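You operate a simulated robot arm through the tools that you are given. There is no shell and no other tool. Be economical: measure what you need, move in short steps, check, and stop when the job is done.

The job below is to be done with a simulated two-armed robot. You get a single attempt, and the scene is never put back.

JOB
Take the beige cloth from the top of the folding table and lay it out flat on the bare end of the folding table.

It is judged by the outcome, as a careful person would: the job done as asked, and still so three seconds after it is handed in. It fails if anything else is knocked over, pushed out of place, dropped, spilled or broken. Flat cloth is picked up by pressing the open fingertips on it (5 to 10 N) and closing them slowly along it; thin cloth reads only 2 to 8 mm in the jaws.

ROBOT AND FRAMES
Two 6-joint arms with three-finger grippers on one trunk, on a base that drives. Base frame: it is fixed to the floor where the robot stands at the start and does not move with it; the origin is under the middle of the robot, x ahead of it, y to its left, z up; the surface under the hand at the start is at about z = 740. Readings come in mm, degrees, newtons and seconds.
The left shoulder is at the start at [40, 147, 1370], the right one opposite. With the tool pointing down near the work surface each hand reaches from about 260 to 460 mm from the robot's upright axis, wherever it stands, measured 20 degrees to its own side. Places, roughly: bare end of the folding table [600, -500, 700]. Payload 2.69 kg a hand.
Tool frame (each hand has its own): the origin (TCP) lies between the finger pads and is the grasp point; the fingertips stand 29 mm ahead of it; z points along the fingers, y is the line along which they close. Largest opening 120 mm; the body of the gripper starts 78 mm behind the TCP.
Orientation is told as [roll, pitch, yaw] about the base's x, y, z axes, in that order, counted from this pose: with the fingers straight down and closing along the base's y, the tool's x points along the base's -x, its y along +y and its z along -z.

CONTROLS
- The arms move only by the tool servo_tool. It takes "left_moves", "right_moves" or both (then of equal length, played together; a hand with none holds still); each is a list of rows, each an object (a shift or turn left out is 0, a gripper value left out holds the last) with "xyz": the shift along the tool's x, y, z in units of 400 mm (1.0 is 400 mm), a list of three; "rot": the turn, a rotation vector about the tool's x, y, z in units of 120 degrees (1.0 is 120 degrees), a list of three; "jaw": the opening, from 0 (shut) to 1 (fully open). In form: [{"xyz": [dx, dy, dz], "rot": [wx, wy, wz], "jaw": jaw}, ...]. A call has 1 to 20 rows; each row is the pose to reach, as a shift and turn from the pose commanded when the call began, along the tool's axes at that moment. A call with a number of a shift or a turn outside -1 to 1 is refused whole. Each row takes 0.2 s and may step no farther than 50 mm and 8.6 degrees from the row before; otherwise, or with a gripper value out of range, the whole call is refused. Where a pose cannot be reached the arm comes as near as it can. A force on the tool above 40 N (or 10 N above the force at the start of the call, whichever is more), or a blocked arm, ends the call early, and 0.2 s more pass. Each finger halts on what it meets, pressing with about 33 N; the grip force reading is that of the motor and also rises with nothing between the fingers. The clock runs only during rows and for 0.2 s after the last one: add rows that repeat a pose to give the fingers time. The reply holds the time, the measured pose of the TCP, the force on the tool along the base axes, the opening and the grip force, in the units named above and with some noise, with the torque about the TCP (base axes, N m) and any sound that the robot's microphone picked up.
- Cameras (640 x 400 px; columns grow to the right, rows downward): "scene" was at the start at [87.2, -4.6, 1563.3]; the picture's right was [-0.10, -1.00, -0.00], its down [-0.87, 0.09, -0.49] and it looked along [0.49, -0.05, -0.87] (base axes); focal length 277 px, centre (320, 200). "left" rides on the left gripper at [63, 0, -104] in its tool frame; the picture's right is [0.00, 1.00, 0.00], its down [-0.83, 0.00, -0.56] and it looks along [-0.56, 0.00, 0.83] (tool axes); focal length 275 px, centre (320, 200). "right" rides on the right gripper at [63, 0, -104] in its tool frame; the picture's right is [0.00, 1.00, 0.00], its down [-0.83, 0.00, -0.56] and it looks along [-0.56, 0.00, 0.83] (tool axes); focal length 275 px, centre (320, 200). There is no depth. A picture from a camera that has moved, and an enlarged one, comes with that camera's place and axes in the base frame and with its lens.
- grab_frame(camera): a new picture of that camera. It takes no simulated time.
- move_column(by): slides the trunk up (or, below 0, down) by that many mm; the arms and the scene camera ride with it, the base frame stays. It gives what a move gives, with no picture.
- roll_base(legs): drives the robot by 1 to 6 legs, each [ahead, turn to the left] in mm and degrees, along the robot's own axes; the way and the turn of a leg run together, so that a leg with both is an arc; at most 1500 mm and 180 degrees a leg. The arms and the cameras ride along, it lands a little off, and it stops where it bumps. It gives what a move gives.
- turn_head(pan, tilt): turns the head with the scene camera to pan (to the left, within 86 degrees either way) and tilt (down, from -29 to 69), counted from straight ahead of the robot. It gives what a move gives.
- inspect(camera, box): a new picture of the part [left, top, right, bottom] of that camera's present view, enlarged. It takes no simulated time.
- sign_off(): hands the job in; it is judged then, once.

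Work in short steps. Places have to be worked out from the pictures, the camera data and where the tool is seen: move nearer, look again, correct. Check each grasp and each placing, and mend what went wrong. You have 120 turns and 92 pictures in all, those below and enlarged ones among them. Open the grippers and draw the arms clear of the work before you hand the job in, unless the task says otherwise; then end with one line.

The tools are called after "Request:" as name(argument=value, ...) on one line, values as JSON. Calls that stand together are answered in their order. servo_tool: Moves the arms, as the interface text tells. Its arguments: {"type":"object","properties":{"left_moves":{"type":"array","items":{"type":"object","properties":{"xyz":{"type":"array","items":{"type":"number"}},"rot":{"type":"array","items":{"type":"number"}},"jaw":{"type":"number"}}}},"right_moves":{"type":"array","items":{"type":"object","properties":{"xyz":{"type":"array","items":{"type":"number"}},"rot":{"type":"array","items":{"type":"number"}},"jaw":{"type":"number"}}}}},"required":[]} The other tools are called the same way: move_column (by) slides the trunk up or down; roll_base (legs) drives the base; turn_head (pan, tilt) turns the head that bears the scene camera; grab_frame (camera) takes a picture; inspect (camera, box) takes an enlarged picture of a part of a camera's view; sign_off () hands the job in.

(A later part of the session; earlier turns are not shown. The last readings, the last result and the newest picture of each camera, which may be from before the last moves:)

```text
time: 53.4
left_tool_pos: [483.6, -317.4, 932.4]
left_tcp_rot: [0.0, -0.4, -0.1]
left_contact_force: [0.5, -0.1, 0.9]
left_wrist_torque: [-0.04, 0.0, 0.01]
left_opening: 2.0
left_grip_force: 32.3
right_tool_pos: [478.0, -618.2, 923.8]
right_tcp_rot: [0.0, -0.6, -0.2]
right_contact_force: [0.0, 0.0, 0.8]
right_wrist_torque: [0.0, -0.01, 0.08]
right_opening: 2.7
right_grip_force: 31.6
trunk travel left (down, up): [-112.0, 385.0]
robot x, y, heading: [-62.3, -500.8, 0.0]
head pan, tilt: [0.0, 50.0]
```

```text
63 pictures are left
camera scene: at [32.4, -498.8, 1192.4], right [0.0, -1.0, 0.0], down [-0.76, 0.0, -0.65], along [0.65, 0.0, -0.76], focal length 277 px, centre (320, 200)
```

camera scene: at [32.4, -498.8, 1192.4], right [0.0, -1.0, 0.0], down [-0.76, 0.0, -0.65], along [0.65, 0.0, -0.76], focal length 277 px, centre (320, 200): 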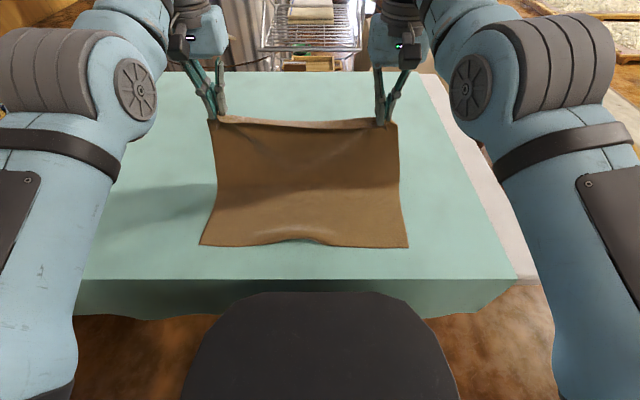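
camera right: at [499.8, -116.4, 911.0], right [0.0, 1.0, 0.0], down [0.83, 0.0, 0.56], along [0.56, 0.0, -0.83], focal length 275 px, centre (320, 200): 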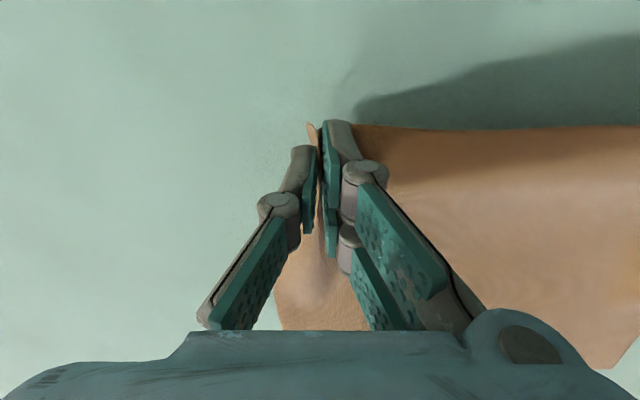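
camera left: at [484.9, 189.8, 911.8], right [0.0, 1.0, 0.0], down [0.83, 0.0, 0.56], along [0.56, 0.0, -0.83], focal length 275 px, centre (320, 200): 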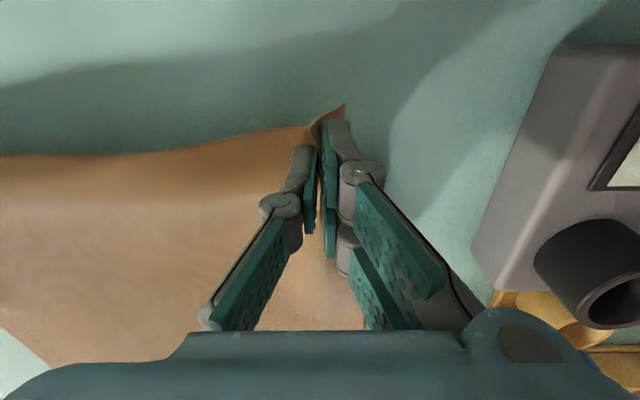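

It's laying out well, with the near edge steady at x≈300. I'll now lower with the arms instead of the trunk, to keep the chest well above the table, then drive the last stretch.

Request:
servo_tool(left_moves=[{"xyz": [0, 0, 0.05]}, {"xyz": [0, 0, 0.1]}, {"xyz": [0, 0, 0.15]}, {"xyz": [0, 0, 0.17]}], right_moves=[{"xyz": [-0.01, 0, 0.04]}, {"xyz": [-0.012, 0, 0.08]}, {"xyz": [-0.012, 0, 0.12]}, {"xyz": [-0.012, 0, 0.148]}])

Request:
roll_base(legs=[[60, 0]])

Request:
grab_frame(camera="scene")

```text
time: 54.4
left_tool_pos: [499.2, -316.7, 864.8]
left_tcp_rot: [-0.1, -0.4, -0.1]
left_contact_force: [-0.5, 0.4, -1.4]
left_wrist_torque: [0.0, -0.04, 0.0]
left_opening: 3.0
left_grip_force: 33.9
left hand out of reach, approached as far as the arm can: row 1, 2, 3, 4
right_tool_pos: [493.9, -616.8, 864.3]
right_tcp_rot: [0.0, -0.4, -0.1]
right_contact_force: [0.1, 2.0, 0.1]
right_wrist_torque: [0.07, 0.07, 0.06]
right_opening: 1.9
right_grip_force: 30.8
right hand out of reach, approached as far as the arm can: row 3, 4
trunk travel left (down, up): [-112.0, 385.0]
robot x, y, heading: [-63.2, -498.5, 0.1]
head pan, tilt: [0.0, 50.0]
```

```text
time: 55.4
left_tool_pos: [557.0, -318.4, 865.4]
left_tcp_rot: [0.0, -0.4, 0.0]
left_contact_force: [-0.4, 1.0, 0.4]
left_wrist_torque: [0.06, 0.01, 0.02]
left_opening: 2.6
left_grip_force: 32.7
right_tool_pos: [551.3, -618.3, 866.9]
right_tcp_rot: [0.0, -0.5, 0.0]
right_contact_force: [0.1, 2.6, 0.1]
right_wrist_torque: [-0.01, -0.03, 0.04]
right_opening: 1.7
right_grip_force: 31.1
trunk travel left (down, up): [-112.0, 385.0]
robot x, y, heading: [-3.2, -504.8, -0.0]
head pan, tilt: [0.0, 50.0]
```

```text
62 pictures are left
camera scene: at [93.2, -498.9, 1192.4], right [0.0, -1.0, 0.0], down [-0.76, 0.0, -0.64], along [0.64, 0.0, -0.76], focal length 277 px, centre (320, 200)
```

scene: 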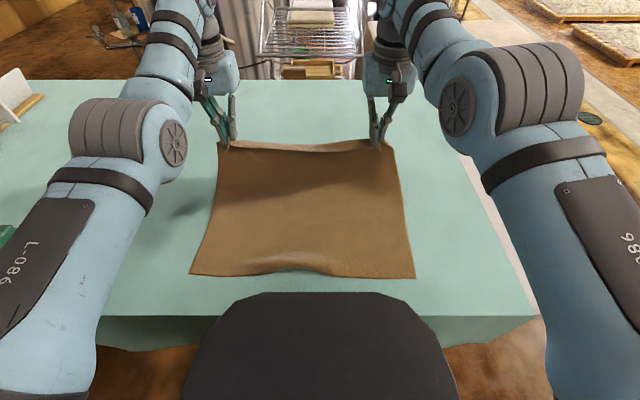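

The near edge is at x≈303. I'll tilt the fingers outward about 30° to gain reach and bring the held edge down and forward.

Request:
servo_tool(left_moves=[{"xyz": [-0.01, 0, 0.02], "rot": [0, -0.04, 0]}, {"xyz": [-0.03, 0, 0.05], "rot": [0, -0.08, 0]}, {"xyz": [-0.05, 0, 0.09], "rot": [0, -0.12, 0]}, {"xyz": [-0.08, 0, 0.13], "rot": [0, -0.16, 0]}, {"xyz": [-0.11, 0, 0.16], "rot": [0, -0.2, 0]}, {"xyz": [-0.13, 0, 0.18], "rot": [0, -0.25, 0]}, {"xyz": [-0.13, 0, 0.18], "rot": [0, -0.25, 0]}], right_moves=[{"xyz": [-0.02, 0, 0.02], "rot": [0, -0.04, 0]}, {"xyz": [-0.04, 0, 0.05], "rot": [0, -0.08, 0]}, {"xyz": [-0.06, 0, 0.09], "rot": [0, -0.12, 0]}, {"xyz": [-0.09, 0, 0.13], "rot": [0, -0.16, 0]}, {"xyz": [-0.12, 0, 0.16], "rot": [0, -0.2, 0]}, {"xyz": [-0.145, 0, 0.18], "rot": [0, -0.25, 0]}, {"xyz": [-0.145, 0, 0.18], "rot": [0, -0.25, 0]}])

Request:
grab_frame(camera="scene")

```text
time: 57.0
left_tool_pos: [611.5, -317.4, 791.9]
left_tcp_rot: [0.1, -30.3, -0.2]
left_contact_force: [0.2, 1.9, 0.4]
left_wrist_torque: [0.04, 0.0, 0.02]
left_opening: 2.5
left_grip_force: 30.9
left hand out of reach, approached as far as the arm can: row 1, 2
right_tool_pos: [670.5, -606.1, 793.9]
right_tcp_rot: [0.0, -30.4, -0.2]
right_contact_force: [0.7, 0.2, -1.0]
right_wrist_torque: [0.0, 0.04, 0.02]
right_opening: 3.2
right_grip_force: 33.7
right hand out of reach, approached as far as the arm can: row 1, 2, 3, 4, 5, 6, 7
trunk travel left (down, up): [-112.0, 385.0]
robot x, y, heading: [-0.2, -502.4, -0.1]
head pan, tilt: [0.0, 50.0]
```

```text
61 pictures are left
camera scene: at [96.1, -498.9, 1192.1], right [0.0, -1.0, 0.0], down [-0.77, 0.0, -0.64], along [0.64, 0.0, -0.77], focal length 277 px, centre (320, 200)
```

scene: 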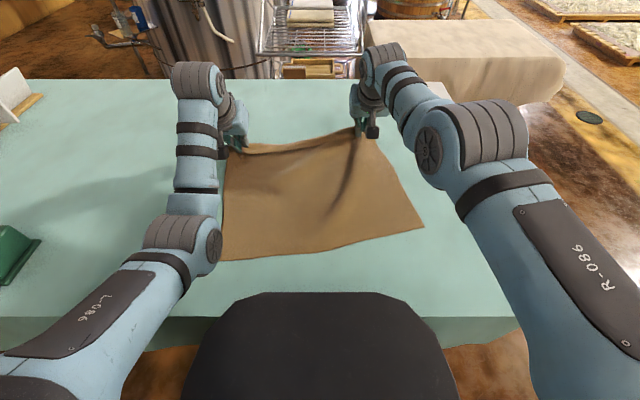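

The right hand went further than commanded (x 670), skewing the cloth. I'll bring the left hand forward to match, which should straighten it.

Request:
servo_tool(left_moves=[{"xyz": [-0.04, 0.01, 0.023]}, {"xyz": [-0.08, 0.02, 0.046]}, {"xyz": [-0.12, 0.03, 0.069]}, {"xyz": [-0.128, 0.03, 0.074]}, {"xyz": [-0.128, 0.03, 0.074]}])

Request:
grab_frame(camera="scene")

```text
time: 58.2
left_tool_pos: [672.4, -306.4, 792.2]
left_tcp_rot: [0.0, -30.3, -0.1]
left_contact_force: [-0.2, 1.2, 1.0]
left_wrist_torque: [-0.02, -0.01, 0.0]
left_opening: 2.7
left_grip_force: 30.3
right_tool_pos: [671.0, -605.8, 795.0]
right_tcp_rot: [0.0, -30.3, -0.1]
right_contact_force: [-0.8, 0.6, 0.4]
right_wrist_torque: [-0.08, 0.03, -0.03]
right_opening: 2.9
right_grip_force: 33.1
trunk travel left (down, up): [-112.0, 385.0]
robot x, y, heading: [2.5, -500.6, -0.3]
head pan, tilt: [0.0, 50.0]
```

```text
60 pictures are left
camera scene: at [96.3, -498.9, 1192.1], right [0.0, -1.0, 0.0], down [-0.77, 0.0, -0.64], along [0.64, 0.0, -0.77], focal length 277 px, centre (320, 200)
```

scene: 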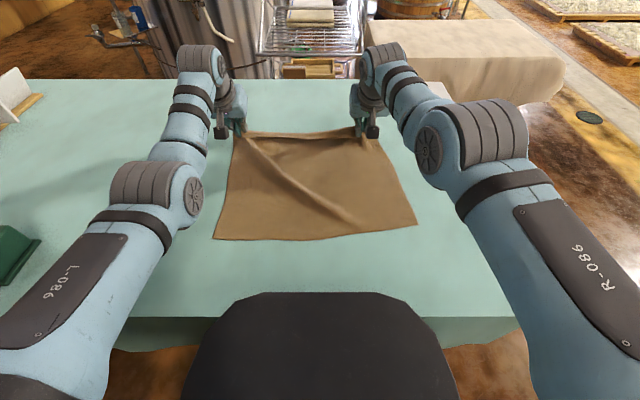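

Edges are nearly square now, but a diagonal wrinkle remains. I'll lower both hands, widen slightly and pull forward to stretch it out.

Request:
servo_tool(left_moves=[{"xyz": [0.02, 0.0, 0.03]}, {"xyz": [0.0, 0.01, 0.045]}, {"xyz": [-0.03, 0.015, 0.06]}, {"xyz": [-0.06, 0.015, 0.075]}, {"xyz": [-0.06, 0.015, 0.075]}], right_moves=[{"xyz": [0.02, 0.0, 0.03]}, {"xyz": [0.0, -0.02, 0.045]}, {"xyz": [-0.03, -0.03, 0.06]}, {"xyz": [-0.06, -0.03, 0.075]}, {"xyz": [-0.06, -0.03, 0.075]}])

Request:
grab_frame(camera="scene")

```text
time: 59.4
left_tool_pos: [684.3, -302.0, 777.9]
left_tcp_rot: [-0.1, -30.4, -0.1]
left_contact_force: [-0.7, -17.1, 0.0]
left_wrist_torque: [-0.41, 0.03, -0.14]
left_opening: 2.6
left_grip_force: 32.5
left hand out of reach, approached as far as the arm can: row 3, 4, 5
right_tool_pos: [674.4, -620.5, 779.3]
right_tcp_rot: [0.1, -30.4, 0.0]
right_contact_force: [0.0, 19.0, -0.2]
right_wrist_torque: [0.37, 0.05, 0.26]
right_opening: 3.0
right_grip_force: 32.6
right hand out of reach, approached as far as the arm can: row 2, 3, 4, 5
trunk travel left (down, up): [-112.0, 385.0]
robot x, y, heading: [0.0, -498.9, -0.3]
head pan, tilt: [0.0, 50.0]
```

```text
59 pictures are left
camera scene: at [96.3, -499.0, 1192.1], right [0.0, -1.0, 0.0], down [-0.77, 0.0, -0.64], along [0.64, 0.0, -0.77], focal length 277 px, centre (320, 200)
```

scene: 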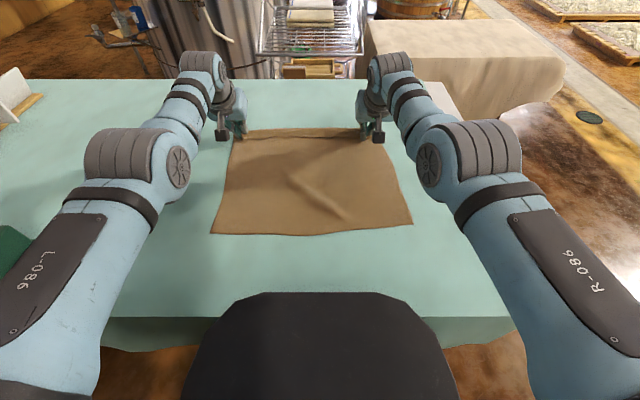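

The cloth is taut now with just a faint crease. I'll ease the tension, lower to the table and open the jaws.

Request:
servo_tool(left_moves=[{"xyz": [0.004, -0.006, 0.007]}, {"xyz": [0.007, -0.01, 0.013]}, {"xyz": [0.007, -0.01, 0.013]}], right_moves=[{"xyz": [0.004, 0.006, 0.007]}, {"xyz": [0.007, 0.01, 0.013]}, {"xyz": [0.007, 0.01, 0.013]}])

Request:
grab_frame(camera="left")

Request:
grab_frame(camera="right")

```text
time: 60.2
left_tool_pos: [682.9, -304.1, 774.9]
left_tcp_rot: [0.1, -30.6, -0.1]
left_contact_force: [1.4, -7.8, 16.4]
left_wrist_torque: [-0.53, -0.03, -0.28]
left_opening: 1.5
left_grip_force: 30.6
right_tool_pos: [673.3, -617.9, 775.3]
right_tcp_rot: [0.0, -30.5, -0.1]
right_contact_force: [-0.5, 9.4, 1.3]
right_wrist_torque: [0.32, -0.02, 0.21]
right_opening: 1.8
right_grip_force: 29.8
trunk travel left (down, up): [-112.0, 385.0]
robot x, y, heading: [-4.0, -499.6, -0.1]
head pan, tilt: [0.0, 50.0]
```

```text
58 pictures are left
camera left: at [575.4, -302.0, 832.0], right [0.01, 1.0, 0.0], down [0.43, -0.01, 0.9], along [0.9, 0.0, -0.43], focal length 275 px, centre (320, 200)
```

left: 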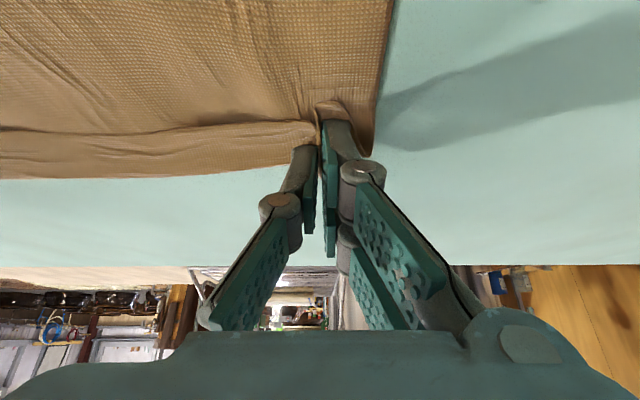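

```text
57 pictures are left
camera right: at [565.3, -616.9, 831.5], right [0.0, 1.0, 0.0], down [0.43, 0.0, 0.9], along [0.9, 0.0, -0.43], focal length 275 px, centre (320, 200)
```

right: 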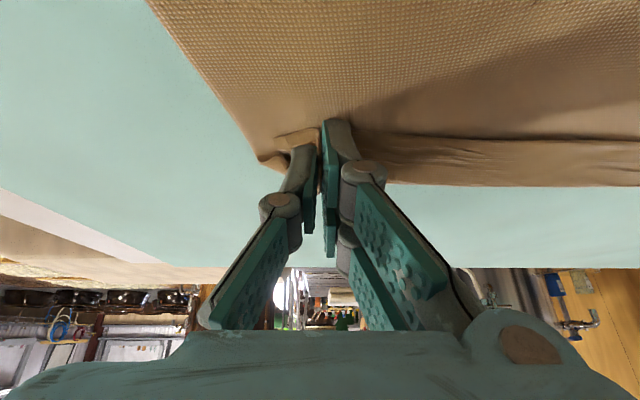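

The fold is small with the edge strip extending outward. Opening the jaws slowly while lightly touching the table so the pinched folds spread out.

Request:
servo_tool(left_moves=[{"jaw": 0.04}, {"jaw": 0.08}, {"jaw": 0.12}, {"jaw": 0.17}, {"jaw": 0.22}, {"jaw": 0.28}, {"jaw": 0.34}, {"jaw": 0.4}, {"jaw": 0.42}], right_moves=[{"xyz": [0.002, 0, 0.004], "jaw": 0.04}, {"xyz": [0.002, 0, 0.006], "jaw": 0.08}, {"xyz": [0.002, 0, 0.006], "jaw": 0.12}, {"xyz": [0.002, 0, 0.006], "jaw": 0.17}, {"xyz": [0.002, 0, 0.006], "jaw": 0.22}, {"xyz": [0.002, 0, 0.006], "jaw": 0.28}, {"xyz": [0.002, 0, 0.006], "jaw": 0.34}, {"xyz": [0.002, 0, 0.006], "jaw": 0.4}, {"xyz": [0.002, 0, 0.006], "jaw": 0.42}])

Request:
grab_frame(camera="left")

Request:
grab_frame(camera="right")

```text
time: 62.2
left_tool_pos: [682.9, -303.9, 773.0]
left_tcp_rot: [0.2, -30.2, -0.2]
left_contact_force: [-0.6, 2.7, 5.6]
left_wrist_torque: [0.16, 0.07, 0.0]
left_opening: 47.0
left_grip_force: 5.2
right_tool_pos: [673.4, -617.8, 771.5]
right_tcp_rot: [0.2, -30.5, -0.2]
right_contact_force: [-2.5, 1.4, 5.2]
right_wrist_torque: [0.18, 0.07, 0.06]
right_opening: 51.5
right_grip_force: 3.4
trunk travel left (down, up): [-112.0, 385.0]
robot x, y, heading: [-2.1, -500.3, 0.1]
head pan, tilt: [0.0, 50.0]
```

```text
56 pictures are left
camera left: at [575.9, -302.2, 830.2], right [0.01, 1.0, 0.0], down [0.44, -0.01, 0.9], along [0.9, 0.0, -0.44], focal length 275 px, centre (320, 200)
```

left: 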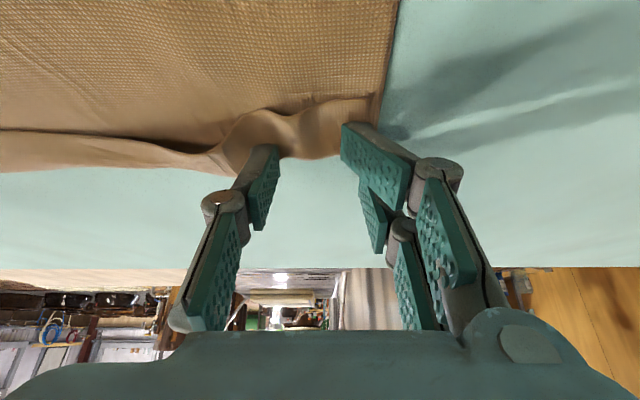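

```text
55 pictures are left
camera right: at [566.0, -617.1, 828.1], right [0.0, 1.0, 0.0], down [0.44, 0.0, 0.9], along [0.9, 0.0, -0.44], focal length 275 px, centre (320, 200)
```

right: 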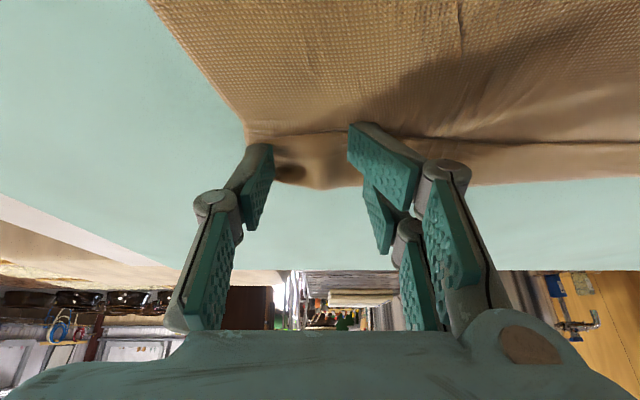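

Both released. I'll lift straight up with the trunk and look at the result.

Request:
move_column(by=90)

Request:
grab_frame(camera="left")

Request:
grab_frame(camera="right")

Request:
grab_frame(camera="scene")

```text
time: 63.4
left_tool_pos: [682.4, -304.2, 861.8]
left_tcp_rot: [0.0, -30.1, -0.1]
left_contact_force: [-0.1, -0.7, 0.2]
left_wrist_torque: [0.0, -0.02, 0.0]
left_opening: 50.2
left_grip_force: 0.0
right_tool_pos: [673.9, -618.5, 860.1]
right_tcp_rot: [0.1, -30.3, -0.2]
right_contact_force: [0.5, -0.1, 0.2]
right_wrist_torque: [0.03, 0.03, 0.0]
right_opening: 50.7
right_grip_force: 0.2
trunk travel left (down, up): [-202.0, 295.0]
robot x, y, heading: [-1.7, -502.8, -0.1]
head pan, tilt: [0.0, 50.0]
```

```text
54 pictures are left
camera left: at [577.0, -302.5, 920.2], right [0.01, 1.0, 0.0], down [0.44, 0.0, 0.9], along [0.9, 0.0, -0.44], focal length 275 px, centre (320, 200)
```

left: 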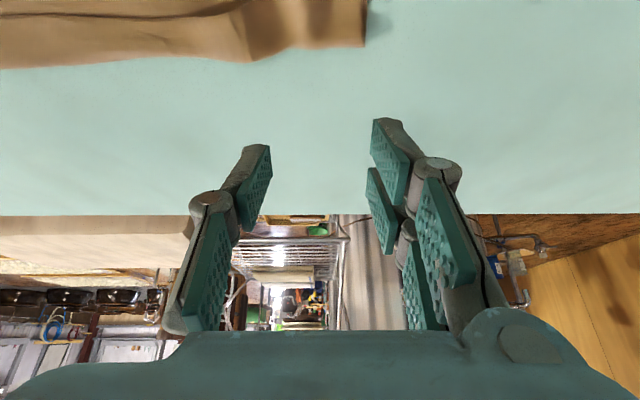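

```text
53 pictures are left
camera right: at [567.1, -617.1, 918.2], right [0.0, 1.0, 0.0], down [0.44, 0.0, 0.9], along [0.9, 0.0, -0.44], focal length 275 px, centre (320, 200)
```

right: 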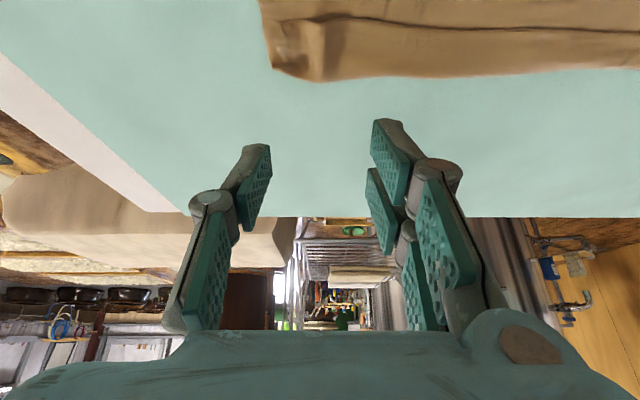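

```text
52 pictures are left
camera scene: at [96.6, -499.1, 1283.0], right [0.0, -1.0, 0.0], down [-0.77, 0.0, -0.64], along [0.64, 0.0, -0.77], focal length 277 px, centre (320, 200)
```

scene: 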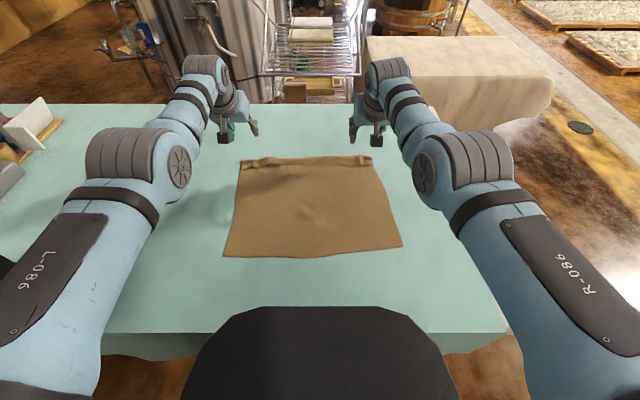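

The cloth lies flat overall with a crease near the far edge. Zooming in on it.

Request:
inspect(camera="scene", box=[210, 140, 420, 270])

```text
3.05 times, centred on (315, 205) of scene
camera zoom: at [96.6, -499.1, 1283.0], right [0.0, -1.0, 0.0], down [-0.77, 0.0, -0.64], along [0.64, 0.0, -0.77], focal length 846 px, centre (335, 185)
```

zoom: 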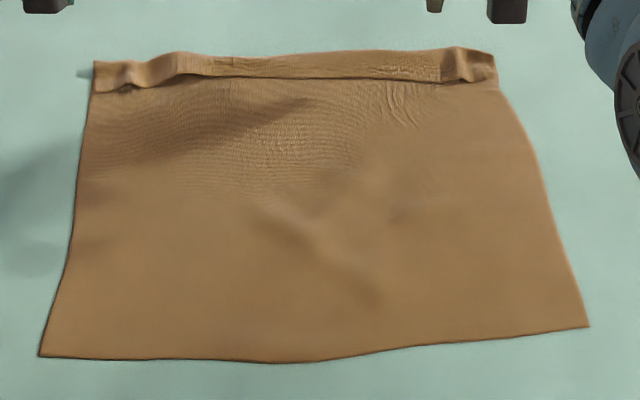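

The cloth measures about 40–60 mm short front to back, so the far strip may be folded back over itself. I'll back up a little so the wrist cameras can see that edge clearly.

Request:
roll_base(legs=[[-110, 0]])

Request:
grab_frame(camera="left")

Request:
grab_frame(camera="right")

```text
time: 64.6
left_tool_pos: [574.3, -304.5, 862.7]
left_tcp_rot: [0.0, -30.1, -0.1]
left_contact_force: [-0.5, 1.0, 0.4]
left_wrist_torque: [-0.03, -0.01, 0.04]
left_opening: 50.5
left_grip_force: 0.1
right_tool_pos: [565.5, -618.1, 861.2]
right_tcp_rot: [0.1, -30.3, -0.1]
right_contact_force: [-0.2, -0.5, -0.3]
right_wrist_torque: [0.0, 0.0, 0.02]
right_opening: 50.5
right_grip_force: 0.0
trunk travel left (down, up): [-202.0, 295.0]
robot x, y, heading: [-111.0, -502.6, 0.0]
head pan, tilt: [0.0, 50.0]
```

```text
50 pictures are left
camera left: at [468.0, -302.5, 920.0], right [0.01, 1.0, 0.0], down [0.44, 0.0, 0.9], along [0.9, 0.0, -0.44], focal length 275 px, centre (320, 200)
```

left: 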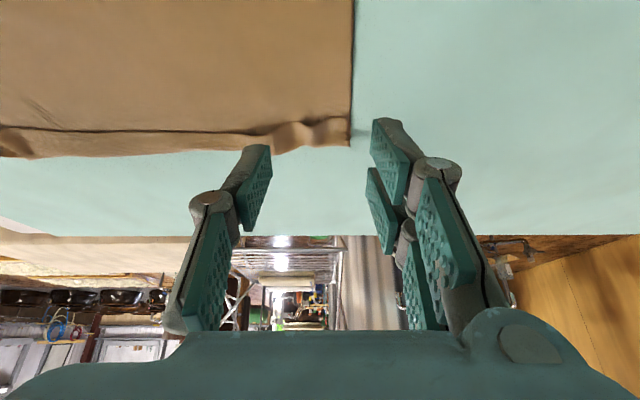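

```text
49 pictures are left
camera right: at [458.1, -617.2, 918.1], right [0.0, 1.0, 0.0], down [0.44, 0.0, 0.9], along [0.9, 0.0, -0.44], focal length 275 px, centre (320, 200)
```

right: 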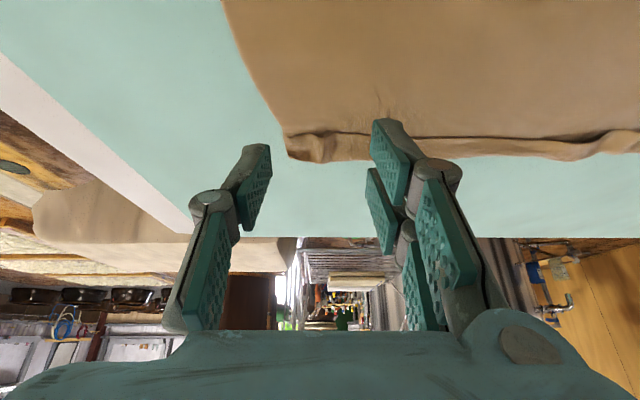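

Request:
inspect(camera="left", box=[0, 90, 370, 180])

Request:
inspect(camera="right", box=[270, 90, 640, 180])

```text
1.73 times, centred on (185, 135) of left
camera zoom: at [468.0, -302.5, 920.0], right [0.01, 1.0, 0.0], down [0.44, 0.0, 0.9], along [0.9, 0.0, -0.44], focal length 476 px, centre (554, 312)
```

zoom: 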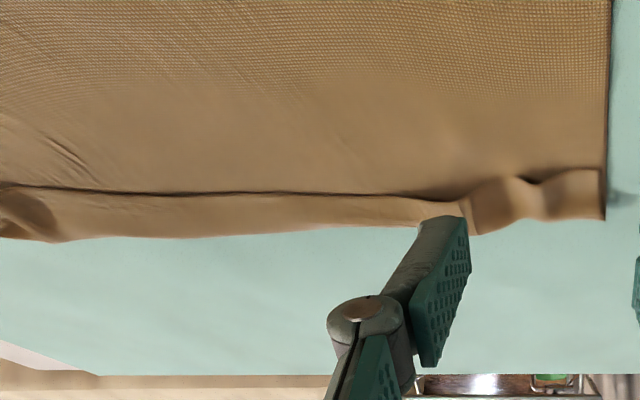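

```text
1.73 times, centred on (455, 135) of right
camera zoom: at [458.1, -617.2, 918.1], right [0.0, 1.0, 0.0], down [0.44, 0.0, 0.9], along [0.9, 0.0, -0.44], focal length 476 px, centre (86, 312)
```

zoom: 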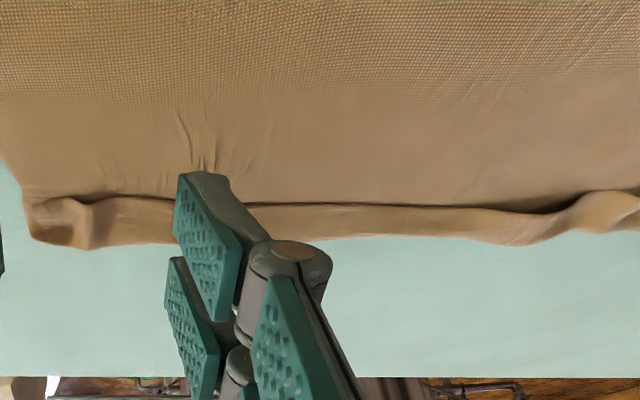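

Confirmed: a roughly 30 mm flap along the far edge is folded back toward me. I need to unfold it outward, so I'll return to x=0 and test how far the arms reach with 45° tilt.

Request:
roll_base(legs=[[110, 0]])

Request:
servo_tool(left_moves=[{"xyz": [-0.03, 0, 0.017], "rot": [0, -0.04, 0]}, {"xyz": [-0.06, 0, 0.034], "rot": [0, -0.08, 0]}, {"xyz": [-0.09, 0, 0.051], "rot": [0, -0.125, 0]}, {"xyz": [-0.12, 0, 0.068], "rot": [0, -0.125, 0]}, {"xyz": [-0.12, 0, 0.068], "rot": [0, -0.125, 0]}], right_moves=[{"xyz": [-0.03, 0, 0.017], "rot": [0, -0.04, 0]}, {"xyz": [-0.06, 0, 0.034], "rot": [0, -0.08, 0]}, {"xyz": [-0.09, 0, 0.051], "rot": [0, -0.125, 0]}, {"xyz": [-0.12, 0, 0.068], "rot": [0, -0.125, 0]}, {"xyz": [-0.12, 0, 0.068], "rot": [0, -0.125, 0]}])

```text
time: 65.8
left_tool_pos: [683.2, -304.0, 863.9]
left_tcp_rot: [0.0, -30.3, -0.1]
left_contact_force: [-0.3, -0.7, 0.1]
left_wrist_torque: [0.01, 0.0, 0.02]
left_opening: 50.4
left_grip_force: 0.1
right_tool_pos: [675.1, -617.4, 862.4]
right_tcp_rot: [0.0, -30.4, -0.3]
right_contact_force: [0.4, -0.2, 0.3]
right_wrist_torque: [0.02, -0.02, 0.0]
right_opening: 50.6
right_grip_force: 0.1
trunk travel left (down, up): [-202.0, 295.0]
robot x, y, heading: [-1.9, -500.4, -0.2]
head pan, tilt: [0.0, 50.0]
```

```text
time: 67.0
left_tool_pos: [728.0, -304.3, 863.1]
left_tcp_rot: [0.0, -45.2, -0.1]
left_contact_force: [0.1, -0.5, -0.6]
left_wrist_torque: [0.0, -0.01, -0.01]
left_opening: 50.3
left_grip_force: 0.0
left hand out of reach, approached as far as the arm can: row 4, 5
right_tool_pos: [716.9, -618.0, 861.8]
right_tcp_rot: [0.1, -45.5, -0.1]
right_contact_force: [-0.6, -0.2, 0.6]
right_wrist_torque: [0.02, -0.01, 0.01]
right_opening: 50.6
right_grip_force: 0.1
right hand out of reach, approached as far as the arm can: row 4, 5
trunk travel left (down, up): [-202.0, 295.0]
robot x, y, heading: [-1.7, -501.0, -0.2]
head pan, tilt: [0.0, 50.0]
```

TCP reaches x≈720–728 at 45° tilt, which is enough. I'll place the tips over the flap (x≈685), narrow the jaws, and come down on it.

Request:
servo_tool(left_moves=[{"xyz": [0.05, 0.005, -0.05], "jaw": 0.3}, {"xyz": [0.1, 0.01, -0.1], "jaw": 0.25}, {"xyz": [0.1, 0.01, -0.1], "jaw": 0.25}], right_moves=[{"xyz": [0.04, 0, -0.04], "jaw": 0.3}, {"xyz": [0.0725, -0.01, -0.0725], "jaw": 0.25}, {"xyz": [0.0725, -0.01, -0.0725], "jaw": 0.25}])

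Request:
move_column(by=-80)

Request:
grab_frame(camera="left")

Request:
grab_frame(camera="right")

```text
time: 67.8
left_tool_pos: [670.8, -301.0, 864.3]
left_tcp_rot: [0.0, -45.1, -0.1]
left_contact_force: [-0.2, -0.4, 0.5]
left_wrist_torque: [0.0, -0.03, 0.03]
left_opening: 30.2
left_grip_force: 0.0
right_tool_pos: [676.1, -623.6, 861.5]
right_tcp_rot: [-0.1, -45.2, -0.2]
right_contact_force: [0.6, -0.7, 0.1]
right_wrist_torque: [0.01, -0.01, -0.05]
right_opening: 29.9
right_grip_force: 0.1
trunk travel left (down, up): [-202.0, 295.0]
robot x, y, heading: [-0.6, -501.3, 0.1]
head pan, tilt: [0.0, 50.0]
```

```text
time: 69.0
left_tool_pos: [671.6, -300.9, 785.0]
left_tcp_rot: [0.0, -45.3, -0.2]
left_contact_force: [0.1, -0.8, -0.3]
left_wrist_torque: [0.01, -0.02, -0.02]
left_opening: 29.8
left_grip_force: 0.1
right_tool_pos: [675.5, -622.6, 781.4]
right_tcp_rot: [0.1, -45.5, -0.2]
right_contact_force: [0.0, -0.1, -0.1]
right_wrist_torque: [0.0, -0.01, 0.01]
right_opening: 30.2
right_grip_force: 0.0
trunk travel left (down, up): [-122.0, 375.0]
robot x, y, heading: [-0.8, -502.4, -0.3]
head pan, tilt: [0.0, 50.0]
```

```text
46 pictures are left
camera left: at [553.0, -299.0, 812.1], right [0.01, 1.0, 0.0], down [0.19, 0.0, 0.98], along [0.98, 0.0, -0.19], focal length 275 px, centre (320, 200)
```

left: 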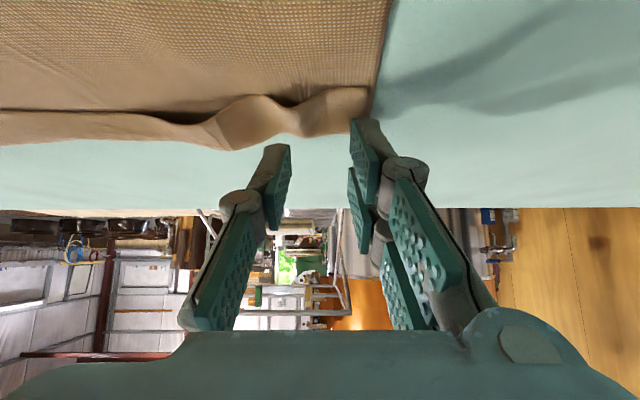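

```text
45 pictures are left
camera right: at [557.2, -621.1, 808.8], right [0.0, 1.0, 0.0], down [0.19, 0.0, 0.98], along [0.98, 0.0, -0.19], focal length 275 px, centre (320, 200)
```

right: 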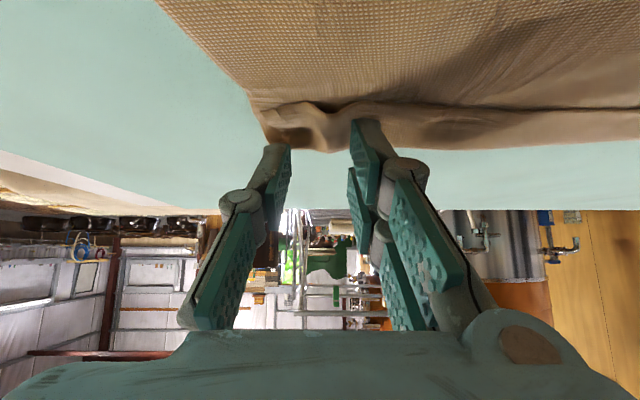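

I can see the flap just under the tips. I'll press lightly on its top layer and drag it outward so it unrolls.

Request:
servo_tool(left_moves=[{"xyz": [0.015, 0, 0.015]}, {"xyz": [0.026, 0, 0.026]}, {"xyz": [0.031, 0, 0.031]}], right_moves=[{"xyz": [0.01, 0, 0.01]}, {"xyz": [0.02, 0, 0.02]}, {"xyz": [0.025, 0, 0.025]}])

```text
time: 69.8
left_tool_pos: [669.4, -300.2, 776.1]
left_tcp_rot: [0.1, -46.3, -0.2]
left_contact_force: [13.7, 0.9, 33.9]
left_wrist_torque: [0.75, -0.65, -0.28]
left_opening: 31.2
left_grip_force: 0.5
right_tool_pos: [674.9, -622.7, 777.0]
right_tcp_rot: [0.2, -46.4, -0.5]
right_contact_force: [11.4, 1.4, 30.5]
right_wrist_torque: [0.63, -0.58, -0.2]
right_opening: 31.3
right_grip_force: 0.7
trunk travel left (down, up): [-122.0, 375.0]
robot x, y, heading: [0.4, -499.2, -0.0]
head pan, tilt: [0.0, 50.0]
```

Contact is higher than expected and pushing too hard (34 N). I'll ease up to about 8 N and then drag outward 50 mm.

Request:
servo_tool(left_moves=[{"xyz": [-0.0125, 0, -0.0125]}, {"xyz": [-0.03, 0, 0.005]}, {"xyz": [-0.048, 0, 0.023]}, {"xyz": [-0.066, 0, 0.041]}, {"xyz": [-0.084, 0, 0.059]}, {"xyz": [-0.102, 0, 0.077]}], right_moves=[{"xyz": [-0.0115, 0, -0.0115]}, {"xyz": [-0.029, 0, 0.006]}, {"xyz": [-0.047, 0, 0.024]}, {"xyz": [-0.065, 0, 0.042]}, {"xyz": [-0.083, 0, 0.06]}, {"xyz": [-0.094, 0, 0.071]}])

Request:
grab_frame(camera="left")

Request:
grab_frame(camera="right")

```text
time: 71.2
left_tool_pos: [720.4, -302.3, 775.5]
left_tcp_rot: [0.0, -45.2, -0.3]
left_contact_force: [-1.0, -2.1, 3.7]
left_wrist_torque: [-0.01, 0.06, -0.01]
left_opening: 30.9
left_grip_force: 0.2
right_tool_pos: [715.6, -622.9, 774.5]
right_tcp_rot: [0.0, -45.5, -0.3]
right_contact_force: [-2.0, 0.5, 4.6]
right_wrist_torque: [0.09, 0.07, 0.04]
right_opening: 33.0
right_grip_force: 0.1
right hand out of reach, approached as far as the arm can: row 6
trunk travel left (down, up): [-122.0, 375.0]
robot x, y, heading: [-1.3, -499.7, -0.1]
head pan, tilt: [0.0, 50.0]
```

```text
44 pictures are left
camera left: at [603.1, -299.4, 802.6], right [0.01, 1.0, 0.0], down [0.19, 0.0, 0.98], along [0.98, -0.01, -0.19], focal length 275 px, centre (320, 200)
```

left: 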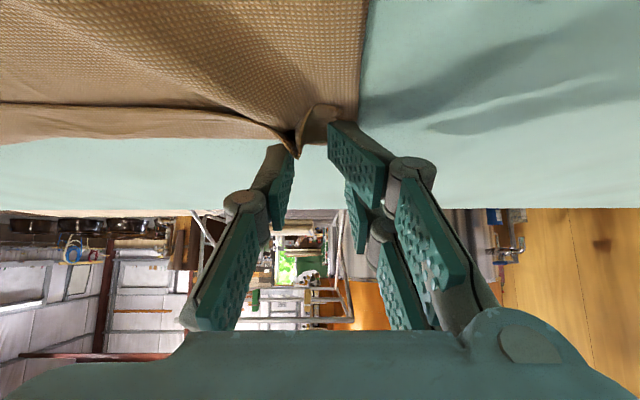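

```text
43 pictures are left
camera right: at [597.2, -621.6, 802.2], right [0.0, 1.0, 0.0], down [0.19, 0.0, 0.98], along [0.98, 0.0, -0.19], focal length 275 px, centre (320, 200)
```

right: 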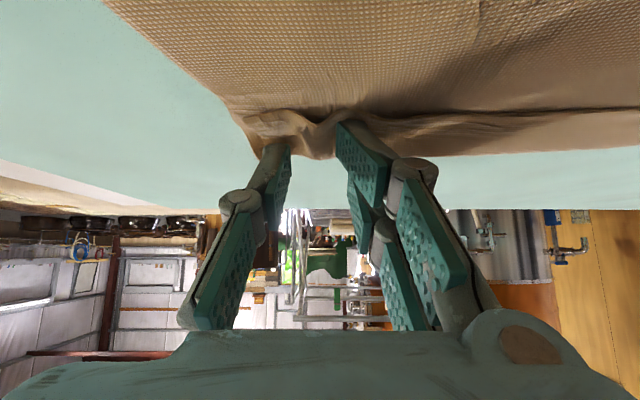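

The left corner changed shape and the right dragged the cloth. I'll lift and look from above.

Request:
move_column(by=100)

Request:
inspect(camera="scene", box=[210, 140, 420, 270])

```text
time: 72.5
left_tool_pos: [722.5, -301.3, 874.7]
left_tcp_rot: [0.0, -45.2, -0.2]
left_contact_force: [-0.2, 0.2, 0.7]
left_wrist_torque: [0.0, 0.03, -0.04]
left_opening: 29.9
left_grip_force: 0.1
right_tool_pos: [718.3, -622.1, 875.1]
right_tcp_rot: [0.1, -45.3, -0.2]
right_contact_force: [0.1, 0.1, -0.1]
right_wrist_torque: [-0.01, 0.01, 0.01]
right_opening: 30.1
right_grip_force: 0.2
trunk travel left (down, up): [-222.0, 275.0]
robot x, y, heading: [-1.7, -497.6, 0.0]
head pan, tilt: [0.0, 50.0]
```

```text
3.05 times, centred on (315, 205) of scene
camera zoom: at [97.5, -499.1, 1302.9], right [0.0, -1.0, 0.0], down [-0.77, 0.0, -0.64], along [0.64, 0.0, -0.77], focal length 846 px, centre (335, 185)
```

zoom: 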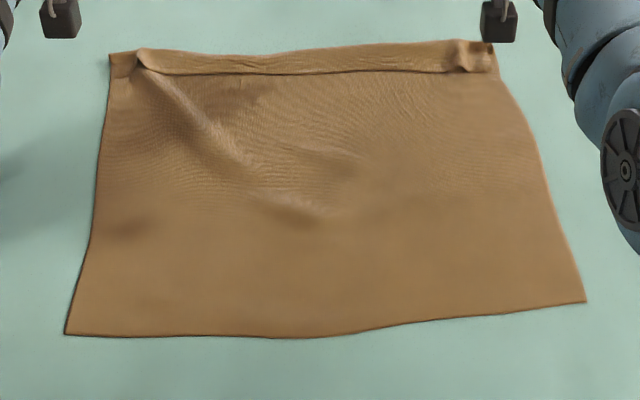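

Dragging just slides the whole cloth. A better fix is to pick up the near edge, let the cloth hang so the flap falls open, then lay it by pulling back toward me. First I'll raise the trunk and bring the hands upright above the near edge (x≈430).

Request:
move_column(by=272)

Request:
servo_tool(left_moves=[{"xyz": [0.1, -0.007, -0.002], "rot": [0, 0.0375, 0]}, {"xyz": [0.2, -0.014, -0.004], "rot": [0, 0.075, 0]}, {"xyz": [0.3, -0.021, -0.006], "rot": [0, 0.1125, 0]}, {"xyz": [0.4, -0.028, -0.008], "rot": [0, 0.15, 0]}, {"xyz": [0.5, -0.035, -0.01], "rot": [0, 0.1875, 0]}, {"xyz": [0.6, -0.042, -0.012], "rot": [0, 0.225, 0]}, {"xyz": [0.7, -0.05, -0.014], "rot": [0, 0.2625, 0]}, {"xyz": [0.8, -0.06, -0.016], "rot": [0, 0.3, 0]}, {"xyz": [0.9, -0.07, -0.02], "rot": [0, 0.3375, 0]}, {"xyz": [0.99, -0.0725, -0.022], "rot": [0, 0.375, 0]}, {"xyz": [0.99, -0.0725, -0.022], "rot": [0, 0.375, 0]}], right_moves=[{"xyz": [0.1, -0.01, -0.002], "rot": [0, 0.0375, 0]}, {"xyz": [0.2, -0.02, -0.004], "rot": [0, 0.075, 0]}, {"xyz": [0.3, -0.03, -0.006], "rot": [0, 0.1125, 0]}, {"xyz": [0.4, -0.04, -0.008], "rot": [0, 0.15, 0]}, {"xyz": [0.5, -0.05, -0.01], "rot": [0, 0.1875, 0]}, {"xyz": [0.6, -0.06, -0.012], "rot": [0, 0.225, 0]}, {"xyz": [0.7, -0.07, -0.014], "rot": [0, 0.2625, 0]}, {"xyz": [0.8, -0.08, -0.016], "rot": [0, 0.3, 0]}, {"xyz": [0.88, -0.09, -0.0], "rot": [0, 0.3375, 0]}, {"xyz": [0.955, -0.095, 0.0], "rot": [0, 0.375, 0]}, {"xyz": [0.955, -0.095, 0.0], "rot": [0, 0.375, 0]}])

Request:
grab_frame(camera="scene")

Request:
grab_frame(camera="left")

Request:
grab_frame(camera="right")

```text
time: 75.3
left_tool_pos: [723.1, -300.3, 1145.9]
left_tcp_rot: [0.0, -45.2, -0.1]
left_contact_force: [0.3, -0.1, 0.3]
left_wrist_torque: [0.03, 0.02, 0.03]
left_opening: 29.7
left_grip_force: 0.2
right_tool_pos: [717.4, -621.5, 1145.1]
right_tcp_rot: [0.2, -45.4, -0.2]
right_contact_force: [-0.3, -0.5, -0.2]
right_wrist_torque: [-0.01, -0.01, -0.02]
right_opening: 30.1
right_grip_force: 0.0
trunk travel left (down, up): [-494.0, 3.0]
robot x, y, heading: [-3.7, -500.5, -0.2]
head pan, tilt: [0.0, 50.0]
```

```text
time: 77.7
left_tool_pos: [436.8, -329.5, 871.4]
left_tcp_rot: [0.0, -0.2, -0.1]
left_contact_force: [0.1, -0.3, -0.8]
left_wrist_torque: [-0.01, -0.01, 0.01]
left_opening: 30.1
left_grip_force: 0.1
right_tool_pos: [449.6, -659.7, 873.4]
right_tcp_rot: [0.0, -0.4, -0.2]
right_contact_force: [0.0, 0.8, 0.1]
right_wrist_torque: [0.0, -0.02, 0.01]
right_opening: 30.2
right_grip_force: 0.2
trunk travel left (down, up): [-494.0, 3.0]
robot x, y, heading: [-4.6, -500.3, -0.1]
head pan, tilt: [0.0, 50.0]
```

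```text
41 pictures are left
camera scene: at [97.2, -499.0, 1573.9], right [0.0, -1.0, 0.0], down [-0.77, 0.0, -0.64], along [0.64, 0.0, -0.77], focal length 277 px, centre (320, 200)
```

scene: 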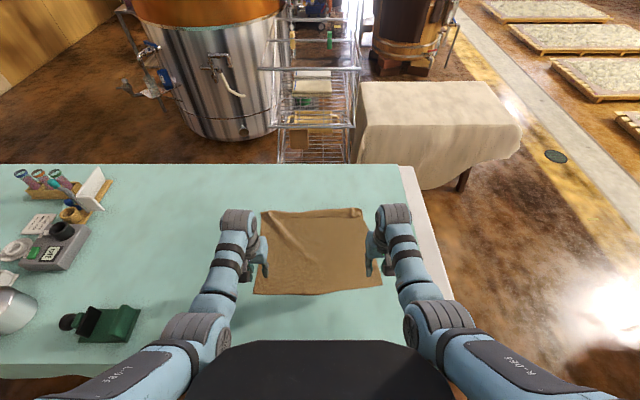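

```text
40 pictures are left
camera left: at [373.1, -327.9, 973.9], right [0.01, 1.0, 0.0], down [0.83, -0.01, 0.56], along [0.56, 0.0, -0.83], focal length 275 px, centre (320, 200)
```

left: 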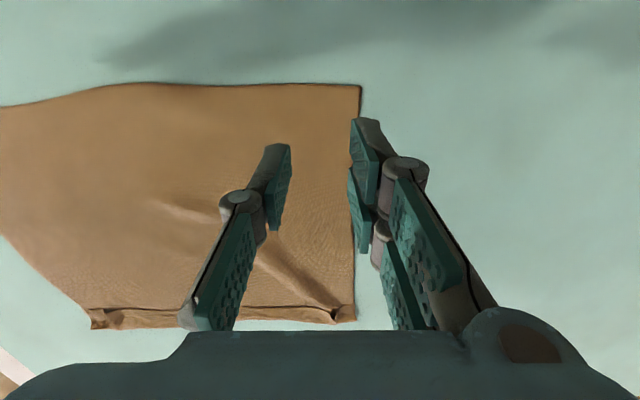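

```text
39 pictures are left
camera right: at [385.1, -657.9, 976.6], right [0.0, 1.0, 0.0], down [0.83, 0.0, 0.56], along [0.56, 0.0, -0.83], focal length 275 px, centre (320, 200)
```

right: 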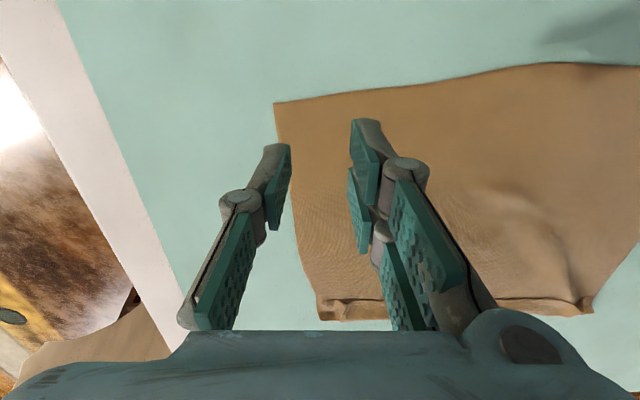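

Near corners are at (420, −296) and (449, −697). I'll shift the right hand 16 mm forward and lower with the trunk.

Request:
servo_tool(left_moves=[{"jaw": 0.33}, {"jaw": 0.33}], right_moves=[{"xyz": [-0.04, 0.005, 0], "jaw": 0.33}, {"xyz": [-0.04, 0.005, 0], "jaw": 0.33}])

Request:
move_column(by=-92)

Request:
servo_tool(left_moves=[{"xyz": [0, 0, 0.012]}, {"xyz": [0, 0, 0.024]}, {"xyz": [0, 0, 0.03]}], right_moves=[{"xyz": [0, 0, 0.012]}, {"xyz": [0, 0, 0.024]}, {"xyz": [0, 0, 0.032]}])

```text
time: 78.3
left_tool_pos: [436.4, -330.2, 871.0]
left_tcp_rot: [0.1, -0.2, -0.1]
left_contact_force: [1.1, 0.9, 0.5]
left_wrist_torque: [0.0, 0.0, 0.01]
left_opening: 39.9
left_grip_force: 0.1
right_tool_pos: [465.6, -657.5, 874.0]
right_tcp_rot: [-0.1, -0.4, -0.1]
right_contact_force: [0.7, 0.0, 0.2]
right_wrist_torque: [-0.01, -0.01, 0.03]
right_opening: 40.0
right_grip_force: 0.0
trunk travel left (down, up): [-494.0, 3.0]
robot x, y, heading: [-5.4, -499.8, -0.3]
head pan, tilt: [0.0, 50.0]
```

```text
time: 79.5
left_tool_pos: [436.7, -330.7, 778.7]
left_tcp_rot: [0.0, -0.4, -0.1]
left_contact_force: [-0.5, 0.1, 0.1]
left_wrist_torque: [-0.02, 0.01, 0.0]
left_opening: 39.6
left_grip_force: 0.0
right_tool_pos: [465.7, -656.5, 781.0]
right_tcp_rot: [0.1, -0.4, -0.2]
right_contact_force: [1.0, 0.4, -0.1]
right_wrist_torque: [0.02, 0.02, 0.0]
right_opening: 39.5
right_grip_force: 0.1
trunk travel left (down, up): [-402.0, 95.0]
robot x, y, heading: [-2.1, -499.6, -0.3]
head pan, tilt: [0.0, 50.0]
```

```text
time: 80.3
left_tool_pos: [437.8, -330.3, 770.5]
left_tcp_rot: [0.1, -0.7, 0.0]
left_contact_force: [-0.7, 0.5, 22.2]
left_wrist_torque: [0.24, 0.13, -0.06]
left_opening: 40.7
left_grip_force: 0.7
right_tool_pos: [463.8, -657.4, 770.1]
right_tcp_rot: [0.2, -0.5, -0.2]
right_contact_force: [-0.8, 0.3, 1.6]
right_wrist_torque: [0.0, -0.01, 0.0]
right_opening: 39.8
right_grip_force: 0.0
trunk travel left (down, up): [-402.0, 95.0]
robot x, y, heading: [-4.2, -495.8, -0.0]
head pan, tilt: [0.0, 50.0]
```

Left presses 22 N (too much) and right 1.6 N. I'll adjust both to about 7 N and close slowly.

Request:
servo_tool(left_moves=[{"xyz": [0, 0, -0.006]}, {"xyz": [0, 0, -0.006]}], right_moves=[{"xyz": [0, 0, 0.003]}, {"xyz": [0, 0, 0.003]}])

Request:
servo_tool(left_moves=[{"jaw": 0.29}, {"jaw": 0.25}, {"jaw": 0.21}, {"jaw": 0.17}, {"jaw": 0.13}, {"jaw": 0.09}, {"jaw": 0.05}, {"jaw": 0.02}, {"jaw": 0}, {"jaw": 0}, {"jaw": 0}], right_moves=[{"jaw": 0.29}, {"jaw": 0.25}, {"jaw": 0.21}, {"jaw": 0.17}, {"jaw": 0.13}, {"jaw": 0.09}, {"jaw": 0.05}, {"jaw": 0.02}, {"jaw": 0}, {"jaw": 0}, {"jaw": 0}])

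Request:
servo_tool(left_moves=[{"xyz": [0, -0.006, -0.03]}, {"xyz": [0, -0.008, -0.07]}, {"xyz": [0, -0.008, -0.1]}], right_moves=[{"xyz": [0, 0.006, -0.03]}, {"xyz": [0, 0.008, -0.07]}, {"xyz": [0, 0.008, -0.1]}])

Request:
grab_frame(camera="scene")

```text
time: 80.9
left_tool_pos: [434.5, -329.3, 771.0]
left_tcp_rot: [0.0, -0.3, -0.1]
left_contact_force: [0.1, 0.3, 1.0]
left_wrist_torque: [0.01, -0.02, -0.02]
left_opening: 39.7
left_grip_force: 0.1
right_tool_pos: [464.4, -656.7, 770.6]
right_tcp_rot: [0.0, -0.6, -0.1]
right_contact_force: [-4.0, 0.3, 16.4]
right_wrist_torque: [-0.04, 0.22, 0.09]
right_opening: 40.6
right_grip_force: 0.3
trunk travel left (down, up): [-402.0, 95.0]
robot x, y, heading: [0.8, -502.2, 0.1]
head pan, tilt: [0.0, 50.0]
```

```text
time: 83.3
left_tool_pos: [436.0, -329.5, 769.9]
left_tcp_rot: [0.0, -0.2, -0.1]
left_contact_force: [0.3, -1.1, -0.7]
left_wrist_torque: [0.04, -0.03, 0.02]
left_opening: 0.0
left_grip_force: 28.5
right_tool_pos: [464.5, -656.9, 768.0]
right_tcp_rot: [0.1, -0.3, -0.3]
right_contact_force: [-0.4, 0.5, 3.7]
right_wrist_torque: [0.0, 0.09, 0.07]
right_opening: 2.4
right_grip_force: 33.2
trunk travel left (down, up): [-402.0, 95.0]
robot x, y, heading: [1.2, -500.5, -0.1]
head pan, tilt: [0.0, 50.0]
```

```text
time: 84.1
left_tool_pos: [436.3, -333.1, 809.7]
left_tcp_rot: [-0.1, -0.3, -0.1]
left_contact_force: [0.1, 0.1, -0.6]
left_wrist_torque: [0.04, 0.01, -0.02]
left_opening: 0.0
left_grip_force: 28.4
right_tool_pos: [465.8, -653.4, 808.6]
right_tcp_rot: [0.1, -0.4, -0.1]
right_contact_force: [-1.0, 0.1, 1.7]
right_wrist_torque: [-0.32, 0.04, 0.05]
right_opening: 2.7
right_grip_force: 34.9
trunk travel left (down, up): [-402.0, 95.0]
robot x, y, heading: [-4.1, -500.9, -0.2]
head pan, tilt: [0.0, 50.0]
```

```text
38 pictures are left
camera scene: at [97.1, -498.9, 1482.2], right [0.0, -1.0, 0.0], down [-0.77, 0.0, -0.64], along [0.64, 0.0, -0.77], focal length 277 px, centre (320, 200)
```

scene: 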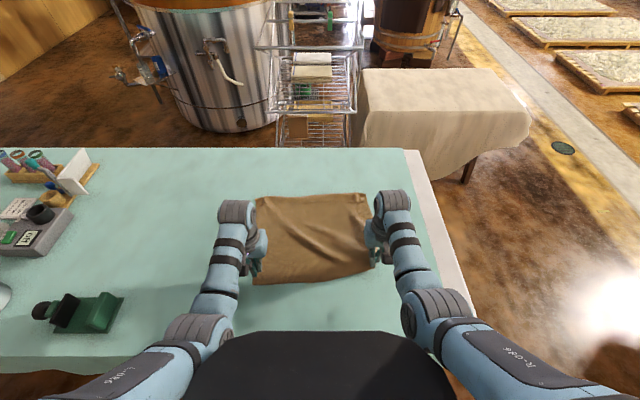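

Right holds, but the left missed (0.0 mm). I'll lower both again and retry the left with proper pressing.

Request:
servo_tool(left_moves=[{"xyz": [0, 0.0, 0.03], "jaw": 0.2}, {"xyz": [0, 0.008, 0.07], "jaw": 0.38}, {"xyz": [0, 0.008, 0.096], "jaw": 0.38}, {"xyz": [0, 0.008, 0.101], "jaw": 0.38}, {"xyz": [0, 0.008, 0.101], "jaw": 0.38}], right_moves=[{"xyz": [0, 0.0, 0.03]}, {"xyz": [0, 0, 0.07]}, {"xyz": [0, 0, 0.09]}, {"xyz": [0, 0, 0.09]}, {"xyz": [0, 0, 0.09]}])

Request:
grab_frame(camera="left")

```text
time: 85.3
left_tool_pos: [437.7, -330.0, 770.0]
left_tcp_rot: [0.0, -0.3, -0.1]
left_contact_force: [-0.1, 0.3, 3.2]
left_wrist_torque: [-0.01, -0.02, -0.01]
left_opening: 45.4
left_grip_force: 0.0
right_tool_pos: [465.8, -654.5, 771.8]
right_tcp_rot: [0.0, -0.4, -0.2]
right_contact_force: [1.1, 0.6, 0.6]
right_wrist_torque: [0.17, 0.06, 0.01]
right_opening: 2.9
right_grip_force: 33.1
trunk travel left (down, up): [-402.0, 95.0]
robot x, y, heading: [-0.2, -499.0, 0.0]
head pan, tilt: [0.0, 50.0]
```

```text
37 pictures are left
camera left: at [373.5, -328.1, 872.4], right [0.01, 1.0, 0.0], down [0.83, -0.01, 0.56], along [0.56, 0.0, -0.83], focal length 275 px, centre (320, 200)
```

left: 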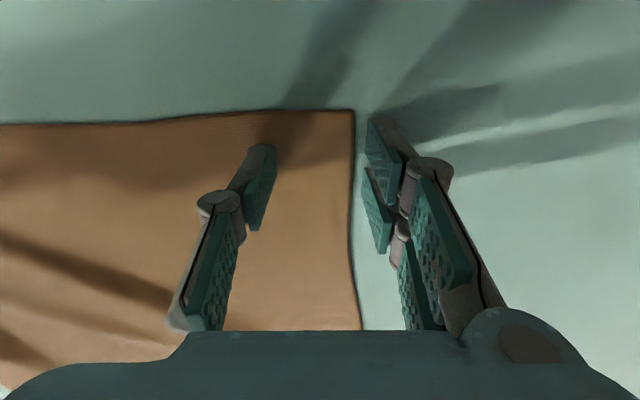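

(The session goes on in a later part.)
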